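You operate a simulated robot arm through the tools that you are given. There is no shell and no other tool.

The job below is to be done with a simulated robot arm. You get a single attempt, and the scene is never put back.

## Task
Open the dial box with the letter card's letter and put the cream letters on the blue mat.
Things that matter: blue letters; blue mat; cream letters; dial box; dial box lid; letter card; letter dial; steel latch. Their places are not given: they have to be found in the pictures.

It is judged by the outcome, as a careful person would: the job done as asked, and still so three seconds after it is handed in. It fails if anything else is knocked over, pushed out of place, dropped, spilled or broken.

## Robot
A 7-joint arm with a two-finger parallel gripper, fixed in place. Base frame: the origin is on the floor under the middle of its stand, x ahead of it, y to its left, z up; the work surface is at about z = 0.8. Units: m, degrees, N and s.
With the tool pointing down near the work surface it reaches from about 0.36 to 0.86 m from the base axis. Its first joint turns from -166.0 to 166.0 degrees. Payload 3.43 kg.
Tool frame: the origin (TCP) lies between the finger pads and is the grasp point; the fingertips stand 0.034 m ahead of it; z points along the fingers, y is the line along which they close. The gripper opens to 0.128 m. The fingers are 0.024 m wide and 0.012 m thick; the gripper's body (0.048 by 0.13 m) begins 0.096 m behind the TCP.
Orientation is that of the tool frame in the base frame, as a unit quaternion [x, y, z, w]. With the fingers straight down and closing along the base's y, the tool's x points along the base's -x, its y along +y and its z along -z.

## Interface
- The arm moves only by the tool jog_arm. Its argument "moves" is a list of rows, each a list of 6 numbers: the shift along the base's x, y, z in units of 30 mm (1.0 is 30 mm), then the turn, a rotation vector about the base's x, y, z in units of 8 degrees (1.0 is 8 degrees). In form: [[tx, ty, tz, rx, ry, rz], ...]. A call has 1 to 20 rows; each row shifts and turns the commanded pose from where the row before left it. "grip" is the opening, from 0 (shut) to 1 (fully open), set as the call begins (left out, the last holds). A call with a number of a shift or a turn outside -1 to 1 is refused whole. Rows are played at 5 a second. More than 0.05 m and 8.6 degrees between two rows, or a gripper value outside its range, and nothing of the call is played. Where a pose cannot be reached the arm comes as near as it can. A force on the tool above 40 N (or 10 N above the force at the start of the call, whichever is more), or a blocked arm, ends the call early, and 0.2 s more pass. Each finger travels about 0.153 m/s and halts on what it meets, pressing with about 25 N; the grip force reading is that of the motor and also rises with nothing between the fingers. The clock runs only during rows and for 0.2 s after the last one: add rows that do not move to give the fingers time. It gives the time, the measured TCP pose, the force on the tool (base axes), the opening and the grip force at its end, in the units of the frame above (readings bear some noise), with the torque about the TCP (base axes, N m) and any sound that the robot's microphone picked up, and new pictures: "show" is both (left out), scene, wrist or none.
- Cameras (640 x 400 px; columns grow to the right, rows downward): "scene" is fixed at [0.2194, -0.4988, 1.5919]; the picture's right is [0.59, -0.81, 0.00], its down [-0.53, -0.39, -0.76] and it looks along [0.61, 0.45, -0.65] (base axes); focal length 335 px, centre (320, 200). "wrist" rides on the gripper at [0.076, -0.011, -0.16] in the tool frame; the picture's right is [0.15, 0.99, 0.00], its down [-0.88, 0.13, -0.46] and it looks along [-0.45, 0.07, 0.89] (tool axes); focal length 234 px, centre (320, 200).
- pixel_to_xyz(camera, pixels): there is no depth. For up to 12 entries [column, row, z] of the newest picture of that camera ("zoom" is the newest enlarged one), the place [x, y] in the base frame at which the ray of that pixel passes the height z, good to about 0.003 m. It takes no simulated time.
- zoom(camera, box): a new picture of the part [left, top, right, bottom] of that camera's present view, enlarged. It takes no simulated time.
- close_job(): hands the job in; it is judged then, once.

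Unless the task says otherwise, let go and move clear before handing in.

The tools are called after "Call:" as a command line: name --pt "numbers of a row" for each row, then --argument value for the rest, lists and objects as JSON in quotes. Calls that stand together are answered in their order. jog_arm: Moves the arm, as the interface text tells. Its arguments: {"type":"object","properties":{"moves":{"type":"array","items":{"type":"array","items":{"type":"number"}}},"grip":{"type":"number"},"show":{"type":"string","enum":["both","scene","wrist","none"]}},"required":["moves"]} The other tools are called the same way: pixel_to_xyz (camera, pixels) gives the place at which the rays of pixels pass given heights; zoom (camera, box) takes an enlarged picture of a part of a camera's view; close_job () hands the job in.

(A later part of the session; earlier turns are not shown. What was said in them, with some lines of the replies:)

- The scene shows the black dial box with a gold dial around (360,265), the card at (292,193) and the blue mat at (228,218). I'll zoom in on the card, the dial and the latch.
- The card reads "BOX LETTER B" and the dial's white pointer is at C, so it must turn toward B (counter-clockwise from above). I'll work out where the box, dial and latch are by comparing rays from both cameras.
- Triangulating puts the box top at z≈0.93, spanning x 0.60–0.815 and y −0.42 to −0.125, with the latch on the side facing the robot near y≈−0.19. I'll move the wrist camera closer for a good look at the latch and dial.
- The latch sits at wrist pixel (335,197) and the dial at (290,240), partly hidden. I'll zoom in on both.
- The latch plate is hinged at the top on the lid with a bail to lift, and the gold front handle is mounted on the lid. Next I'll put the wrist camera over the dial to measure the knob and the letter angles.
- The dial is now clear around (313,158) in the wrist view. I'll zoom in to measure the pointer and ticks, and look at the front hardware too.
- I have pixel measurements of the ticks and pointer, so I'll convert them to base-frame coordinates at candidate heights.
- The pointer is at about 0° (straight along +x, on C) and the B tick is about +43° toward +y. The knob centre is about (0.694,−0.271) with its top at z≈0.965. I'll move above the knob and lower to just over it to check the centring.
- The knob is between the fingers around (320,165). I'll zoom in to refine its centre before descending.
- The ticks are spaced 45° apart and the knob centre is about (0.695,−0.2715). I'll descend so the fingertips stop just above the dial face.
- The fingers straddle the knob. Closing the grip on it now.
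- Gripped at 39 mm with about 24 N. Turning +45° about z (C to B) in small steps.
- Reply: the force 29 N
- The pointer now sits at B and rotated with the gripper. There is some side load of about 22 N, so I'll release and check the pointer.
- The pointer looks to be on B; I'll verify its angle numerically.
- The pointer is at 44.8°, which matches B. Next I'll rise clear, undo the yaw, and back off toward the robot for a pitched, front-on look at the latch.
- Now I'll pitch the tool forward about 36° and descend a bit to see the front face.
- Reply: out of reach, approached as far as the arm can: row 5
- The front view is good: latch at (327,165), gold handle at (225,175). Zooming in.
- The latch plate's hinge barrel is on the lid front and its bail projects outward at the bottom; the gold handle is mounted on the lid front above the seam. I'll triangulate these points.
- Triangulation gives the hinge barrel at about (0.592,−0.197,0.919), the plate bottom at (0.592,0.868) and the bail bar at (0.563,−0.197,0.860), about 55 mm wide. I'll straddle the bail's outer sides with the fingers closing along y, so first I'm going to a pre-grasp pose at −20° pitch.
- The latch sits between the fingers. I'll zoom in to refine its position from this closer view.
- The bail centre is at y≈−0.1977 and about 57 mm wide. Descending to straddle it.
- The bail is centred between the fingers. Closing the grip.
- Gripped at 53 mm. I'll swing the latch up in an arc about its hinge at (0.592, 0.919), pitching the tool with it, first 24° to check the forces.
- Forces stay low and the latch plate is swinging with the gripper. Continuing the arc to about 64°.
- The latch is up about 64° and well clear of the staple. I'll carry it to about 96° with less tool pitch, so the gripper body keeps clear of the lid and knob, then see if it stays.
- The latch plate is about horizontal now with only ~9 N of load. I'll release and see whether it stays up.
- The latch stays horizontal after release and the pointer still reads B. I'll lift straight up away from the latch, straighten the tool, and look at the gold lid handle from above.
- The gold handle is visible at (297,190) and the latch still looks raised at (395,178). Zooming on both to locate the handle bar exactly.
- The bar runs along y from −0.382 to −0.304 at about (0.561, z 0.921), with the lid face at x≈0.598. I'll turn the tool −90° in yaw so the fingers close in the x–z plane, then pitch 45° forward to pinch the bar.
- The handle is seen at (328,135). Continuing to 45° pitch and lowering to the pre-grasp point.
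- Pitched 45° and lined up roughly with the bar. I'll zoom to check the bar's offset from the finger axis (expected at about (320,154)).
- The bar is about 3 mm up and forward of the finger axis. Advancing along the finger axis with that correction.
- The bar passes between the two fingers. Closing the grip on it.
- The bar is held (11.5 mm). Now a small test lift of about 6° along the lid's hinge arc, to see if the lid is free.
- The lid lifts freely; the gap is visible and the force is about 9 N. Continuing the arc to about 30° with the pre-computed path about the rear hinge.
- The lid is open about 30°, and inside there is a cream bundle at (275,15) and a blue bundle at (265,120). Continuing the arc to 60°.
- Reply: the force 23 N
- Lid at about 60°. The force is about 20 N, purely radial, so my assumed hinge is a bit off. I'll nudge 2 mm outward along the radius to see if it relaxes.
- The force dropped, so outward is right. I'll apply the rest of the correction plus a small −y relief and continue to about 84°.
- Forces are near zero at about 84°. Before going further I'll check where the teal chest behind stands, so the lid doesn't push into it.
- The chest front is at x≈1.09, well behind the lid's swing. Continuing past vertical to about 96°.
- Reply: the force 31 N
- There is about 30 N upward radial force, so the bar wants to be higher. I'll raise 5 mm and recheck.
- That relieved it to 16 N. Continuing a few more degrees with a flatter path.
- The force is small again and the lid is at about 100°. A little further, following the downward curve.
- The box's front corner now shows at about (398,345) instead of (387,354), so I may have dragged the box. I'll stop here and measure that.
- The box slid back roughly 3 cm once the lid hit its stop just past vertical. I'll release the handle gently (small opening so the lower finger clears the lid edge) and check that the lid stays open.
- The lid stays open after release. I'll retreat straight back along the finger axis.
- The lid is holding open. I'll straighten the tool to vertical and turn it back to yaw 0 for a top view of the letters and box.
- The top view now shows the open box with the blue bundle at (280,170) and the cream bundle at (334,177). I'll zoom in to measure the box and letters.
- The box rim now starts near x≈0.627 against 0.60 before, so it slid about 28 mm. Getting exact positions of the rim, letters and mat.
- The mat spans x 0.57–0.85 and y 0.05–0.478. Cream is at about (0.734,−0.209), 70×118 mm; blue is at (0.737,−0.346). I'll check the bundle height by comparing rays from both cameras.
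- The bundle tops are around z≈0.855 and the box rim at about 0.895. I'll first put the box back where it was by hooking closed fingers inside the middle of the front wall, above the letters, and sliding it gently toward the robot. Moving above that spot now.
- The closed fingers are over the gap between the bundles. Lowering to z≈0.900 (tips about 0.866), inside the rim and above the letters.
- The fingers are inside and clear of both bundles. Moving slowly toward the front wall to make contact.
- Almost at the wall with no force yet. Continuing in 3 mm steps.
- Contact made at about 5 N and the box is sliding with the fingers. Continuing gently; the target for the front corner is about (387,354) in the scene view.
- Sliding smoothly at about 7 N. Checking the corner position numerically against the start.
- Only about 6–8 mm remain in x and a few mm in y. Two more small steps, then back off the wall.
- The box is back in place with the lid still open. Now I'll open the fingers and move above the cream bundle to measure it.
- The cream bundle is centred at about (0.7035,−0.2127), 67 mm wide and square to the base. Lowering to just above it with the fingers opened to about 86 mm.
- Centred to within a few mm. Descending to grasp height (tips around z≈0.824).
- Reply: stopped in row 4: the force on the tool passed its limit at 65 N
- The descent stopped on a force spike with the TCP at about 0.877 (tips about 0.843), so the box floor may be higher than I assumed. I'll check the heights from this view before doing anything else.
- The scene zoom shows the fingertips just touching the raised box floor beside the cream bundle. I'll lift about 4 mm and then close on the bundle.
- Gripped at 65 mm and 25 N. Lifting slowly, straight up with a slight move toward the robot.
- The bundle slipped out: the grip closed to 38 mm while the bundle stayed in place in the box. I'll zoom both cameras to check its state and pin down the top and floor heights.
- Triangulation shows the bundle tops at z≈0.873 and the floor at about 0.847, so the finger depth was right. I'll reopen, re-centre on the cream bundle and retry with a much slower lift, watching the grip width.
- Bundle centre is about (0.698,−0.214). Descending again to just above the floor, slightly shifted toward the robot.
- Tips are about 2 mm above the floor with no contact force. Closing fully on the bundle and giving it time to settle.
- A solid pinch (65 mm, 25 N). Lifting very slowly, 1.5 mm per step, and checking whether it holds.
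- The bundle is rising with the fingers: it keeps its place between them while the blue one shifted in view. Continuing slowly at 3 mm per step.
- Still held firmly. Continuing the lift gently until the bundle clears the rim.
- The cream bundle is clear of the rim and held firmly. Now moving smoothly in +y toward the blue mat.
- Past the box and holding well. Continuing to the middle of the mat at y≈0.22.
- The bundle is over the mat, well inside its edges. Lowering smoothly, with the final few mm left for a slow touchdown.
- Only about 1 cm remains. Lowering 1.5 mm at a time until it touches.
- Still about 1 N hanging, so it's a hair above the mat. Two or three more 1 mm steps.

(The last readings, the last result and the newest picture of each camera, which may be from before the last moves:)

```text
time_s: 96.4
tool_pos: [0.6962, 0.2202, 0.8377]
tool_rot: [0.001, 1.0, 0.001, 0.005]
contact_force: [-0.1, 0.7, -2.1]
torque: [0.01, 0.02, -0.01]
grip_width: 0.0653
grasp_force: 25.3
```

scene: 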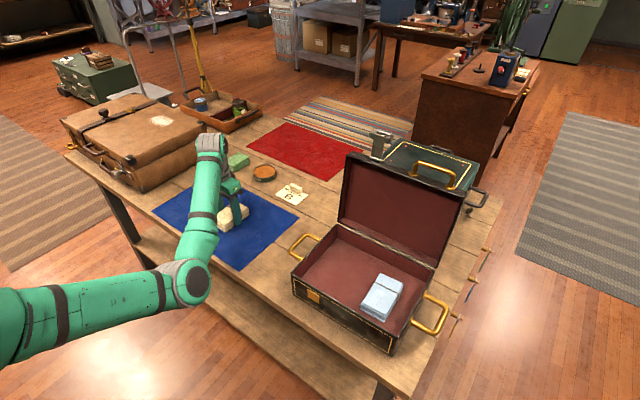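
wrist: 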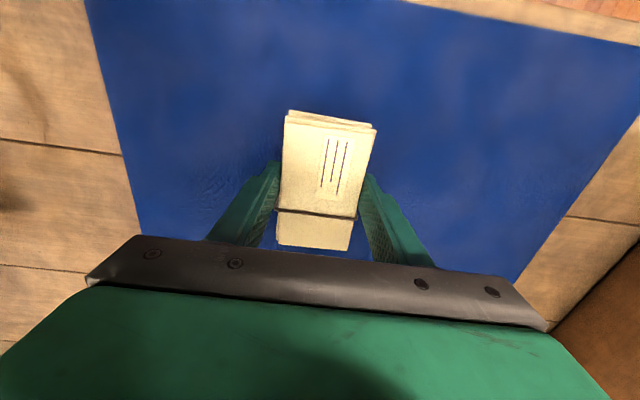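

Call:
jog_arm --pt "0 0 -0.035 0 0 0" --pt "0 0 0 0 0 0" --show "wrist"

Call:
zoom --camera "scene" --box '[200, 180, 280, 240]'

```text
time_s: 97.0
tool_pos: [0.6959, 0.2203, 0.8368]
tool_rot: [-0.001, 1.0, 0.001, 0.006]
contact_force: [-0.2, 0.6, 3.9]
torque: [-0.1, 0.05, 0.0]
grip_width: 0.0651
grasp_force: 25.4
```

wrist: 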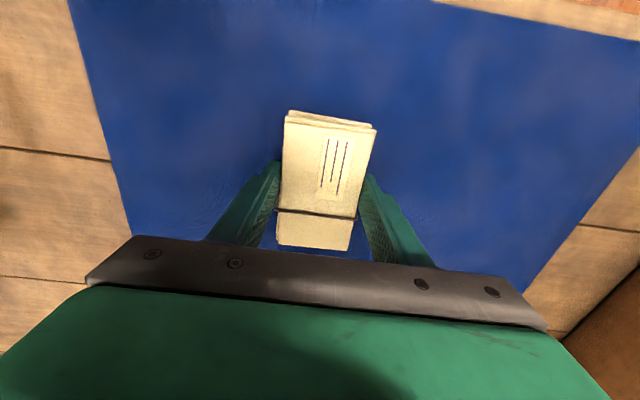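

```text
6.67 times, centred on (240, 210) of scene
```

zoom: 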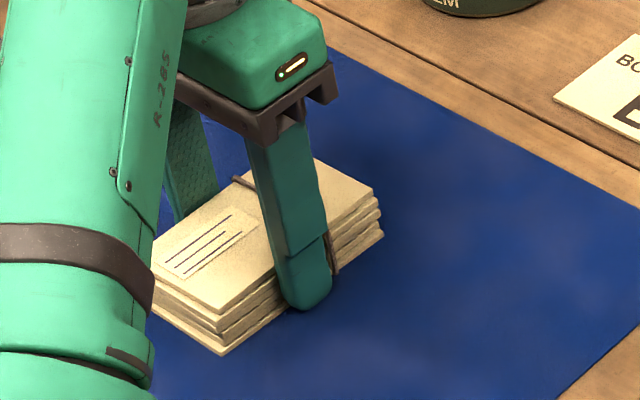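

The force reads +4 N now, so the bundle has touched down on the mat. Releasing to about 86 mm and checking before lifting.

Call:
jog_arm --pt "0 0 0 0 0 0" --pt "0 0 0 0 0 0" --pt "0 0 0 0 0 0" --grip 0.7 --show "wrist"

```text
time_s: 97.8
tool_pos: [0.6967, 0.2196, 0.8363]
tool_rot: [-0.001, 1.0, 0.001, 0.006]
contact_force: [0.4, 0.0, 0.4]
torque: [0.04, 0.01, 0.0]
grip_width: 0.0897
grasp_force: 0.0
```

wrist: 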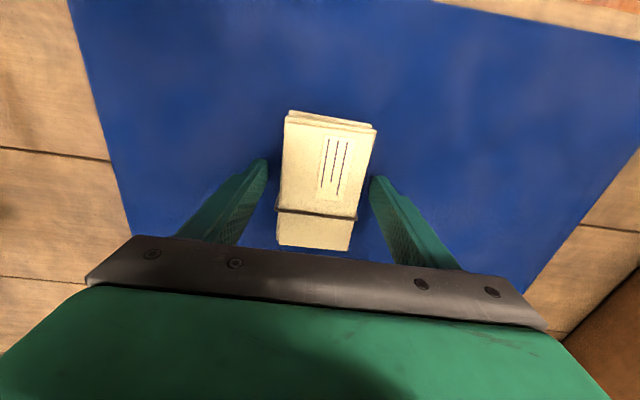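

The bundle is free on the mat. Lifting straight up and backing the arm away to see the whole scene.

Call:
jog_arm --pt "0 0 0.3 0 0 0" --pt "0 0 0.6 0 0 0" --pt "0 0 0.9 0 0 0" --pt "0 0 0.9 0 0 0" --pt "0 0 0.9 0 0 0" --pt "0 0 0.9 0 0 0" --pt "0 0 0.9 0 0 0" --pt "-0.5 0 0.9 0 0 0" --pt "-0.9 0 0.5 0 0 0" --pt "-0.9 0 0.5 0 0 0" --pt "-0.9 0 0.3 0 0 0" --pt "-0.9 0 0 0 0 0" --pt "-0.9 0 0 0 0 0" --pt "0 0 0 0 0 0"

Call:
zoom --camera "scene" --box '[140, 120, 500, 370]'

Call:
zoom --camera "scene" --box '[280, 120, 480, 360]'

```text
time_s: 100.8
tool_pos: [0.5473, 0.2189, 1.0668]
tool_rot: [-0.001, 1.0, 0.0, 0.006]
contact_force: [0.8, -0.4, 0.1]
torque: [-0.02, 0.02, 0.02]
grip_width: 0.0893
grasp_force: 0.1
```

scene: 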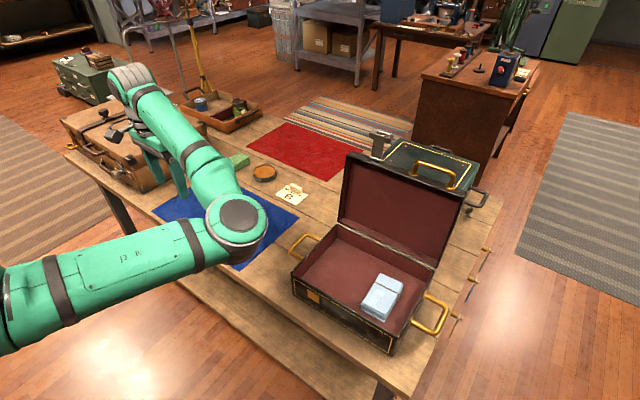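
wrist: 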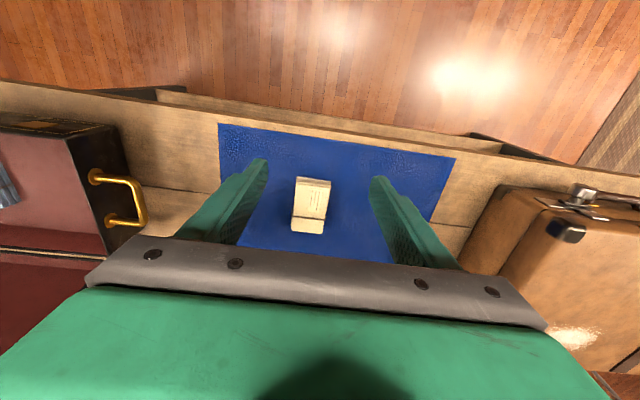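

```text
1.60 times, centred on (320, 245) of scene
```

zoom: 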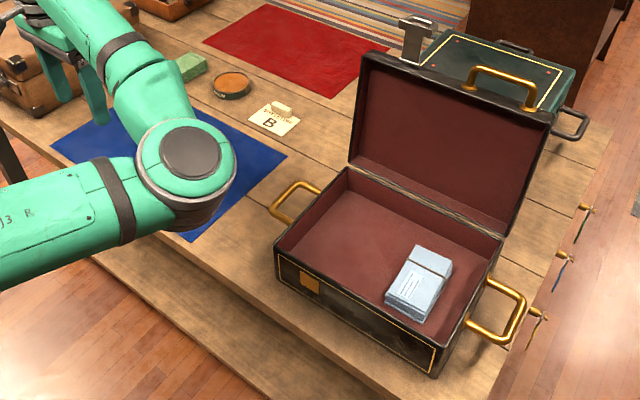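

```text
1.67 times, centred on (380, 240) of scene
```

zoom: 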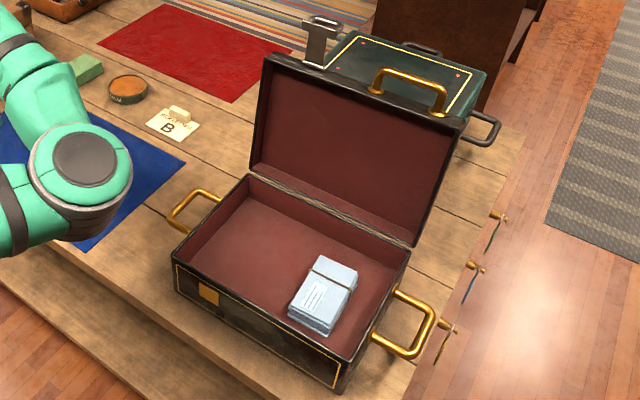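

The cream bundle lies on the mat at wrist pixel (311,205), the blue bundle is still in the box at scene (382,298), and the lid is open. The card, tin and sponge look unmoved. I'll wait a couple of seconds to confirm nothing drifts.

Call:
jog_arm --pt "0 0 0.8 0 0 0" --pt "0 0 0.8 0 0 0" --pt "0 0 0.8 0 0 0" --pt "0 0 0 0 0 0" --pt "0 0 0 0 0 0" --pt "0 0 0 0 0 0" --pt "0 0 0 0 0 0" --pt "0 0 0 0 0 0" --pt "0 0 0 0 0 0" --pt "0 0 0 0 0 0" --pt "0 0 0 0 0 0" --pt "0 0 0 0 0 0" --pt "0 0 0 0 0 0"

Call:
zoom --camera "wrist" --box '[190, 80, 500, 270]'

```text
time_s: 103.6
tool_pos: [0.5487, 0.2207, 1.1363]
tool_rot: [0.0, 1.0, 0.001, 0.006]
contact_force: [-1.4, 0.3, -0.2]
torque: [-0.01, 0.02, 0.0]
grip_width: 0.0895
grasp_force: 0.2
```

scene: 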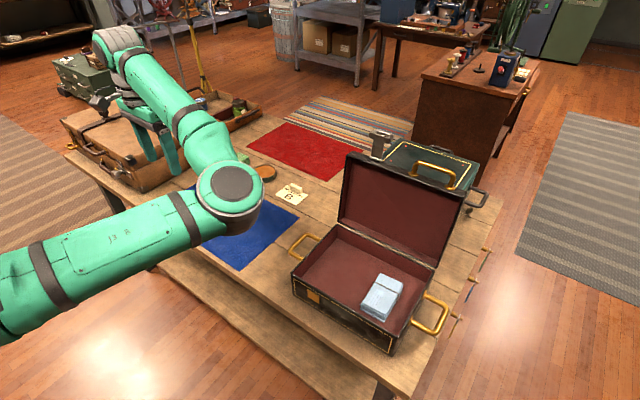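
wrist: 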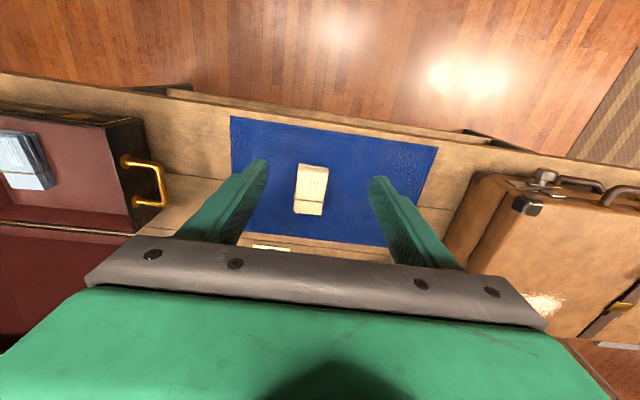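

```text
2.06 times, centred on (345, 175) of wrist
```

zoom: 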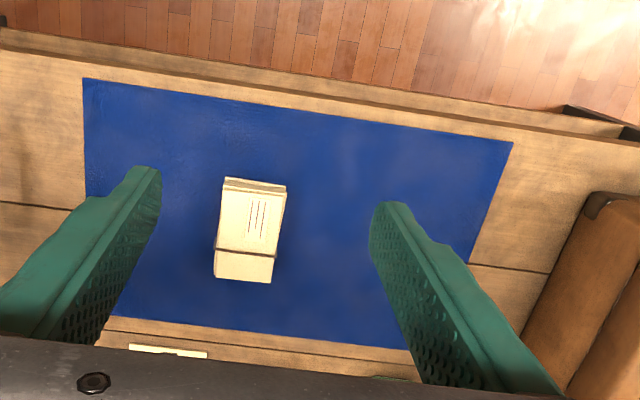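

Everything is steady: the cream bundle is fully on the blue mat at wrist pixel (311,190), the lid is open with the blue letters still inside the box, and the gripper is empty and clear. Handing in.

Call:
close_job

```text
The job is handed in.
```

The dial box is open and the cream letters are on the blue mat. I've handed the job in, but no verdict came back.

- **Dial:** the card reads B, so I turned the dial from C to B; the pointer measured 44.8° against B's mark at 45°.
- **Latch and lid:** I lifted the steel latch, which stayed up. I then swung the lid open by its brass handle until it rested just past vertical.
- **Letters:** the cream bundle lies flat and well inside the mat's edges. The blue letters are still in the box.

Three things didn't go cleanly:

- **Box moved:** when the lid reached its stop, I kept pushing and the box slid back about 3 cm. I pulled it back by the inside of its front wall. It now sits within about 1 cm of where it started, a few millimetres of that sideways.
- **First grasp slipped:** the cream bundle slid out of the fingers on the first lift and stayed inside the box. The second, slower lift held.
- **Hard contact:** while reaching for the bundle, the fingertips pressed the box floor at about 65 N before the arm stopped itself. I saw no damage.

The card, tin, sponge and teal chest look unmoved in the pictures. The arm is empty and clear of everything.
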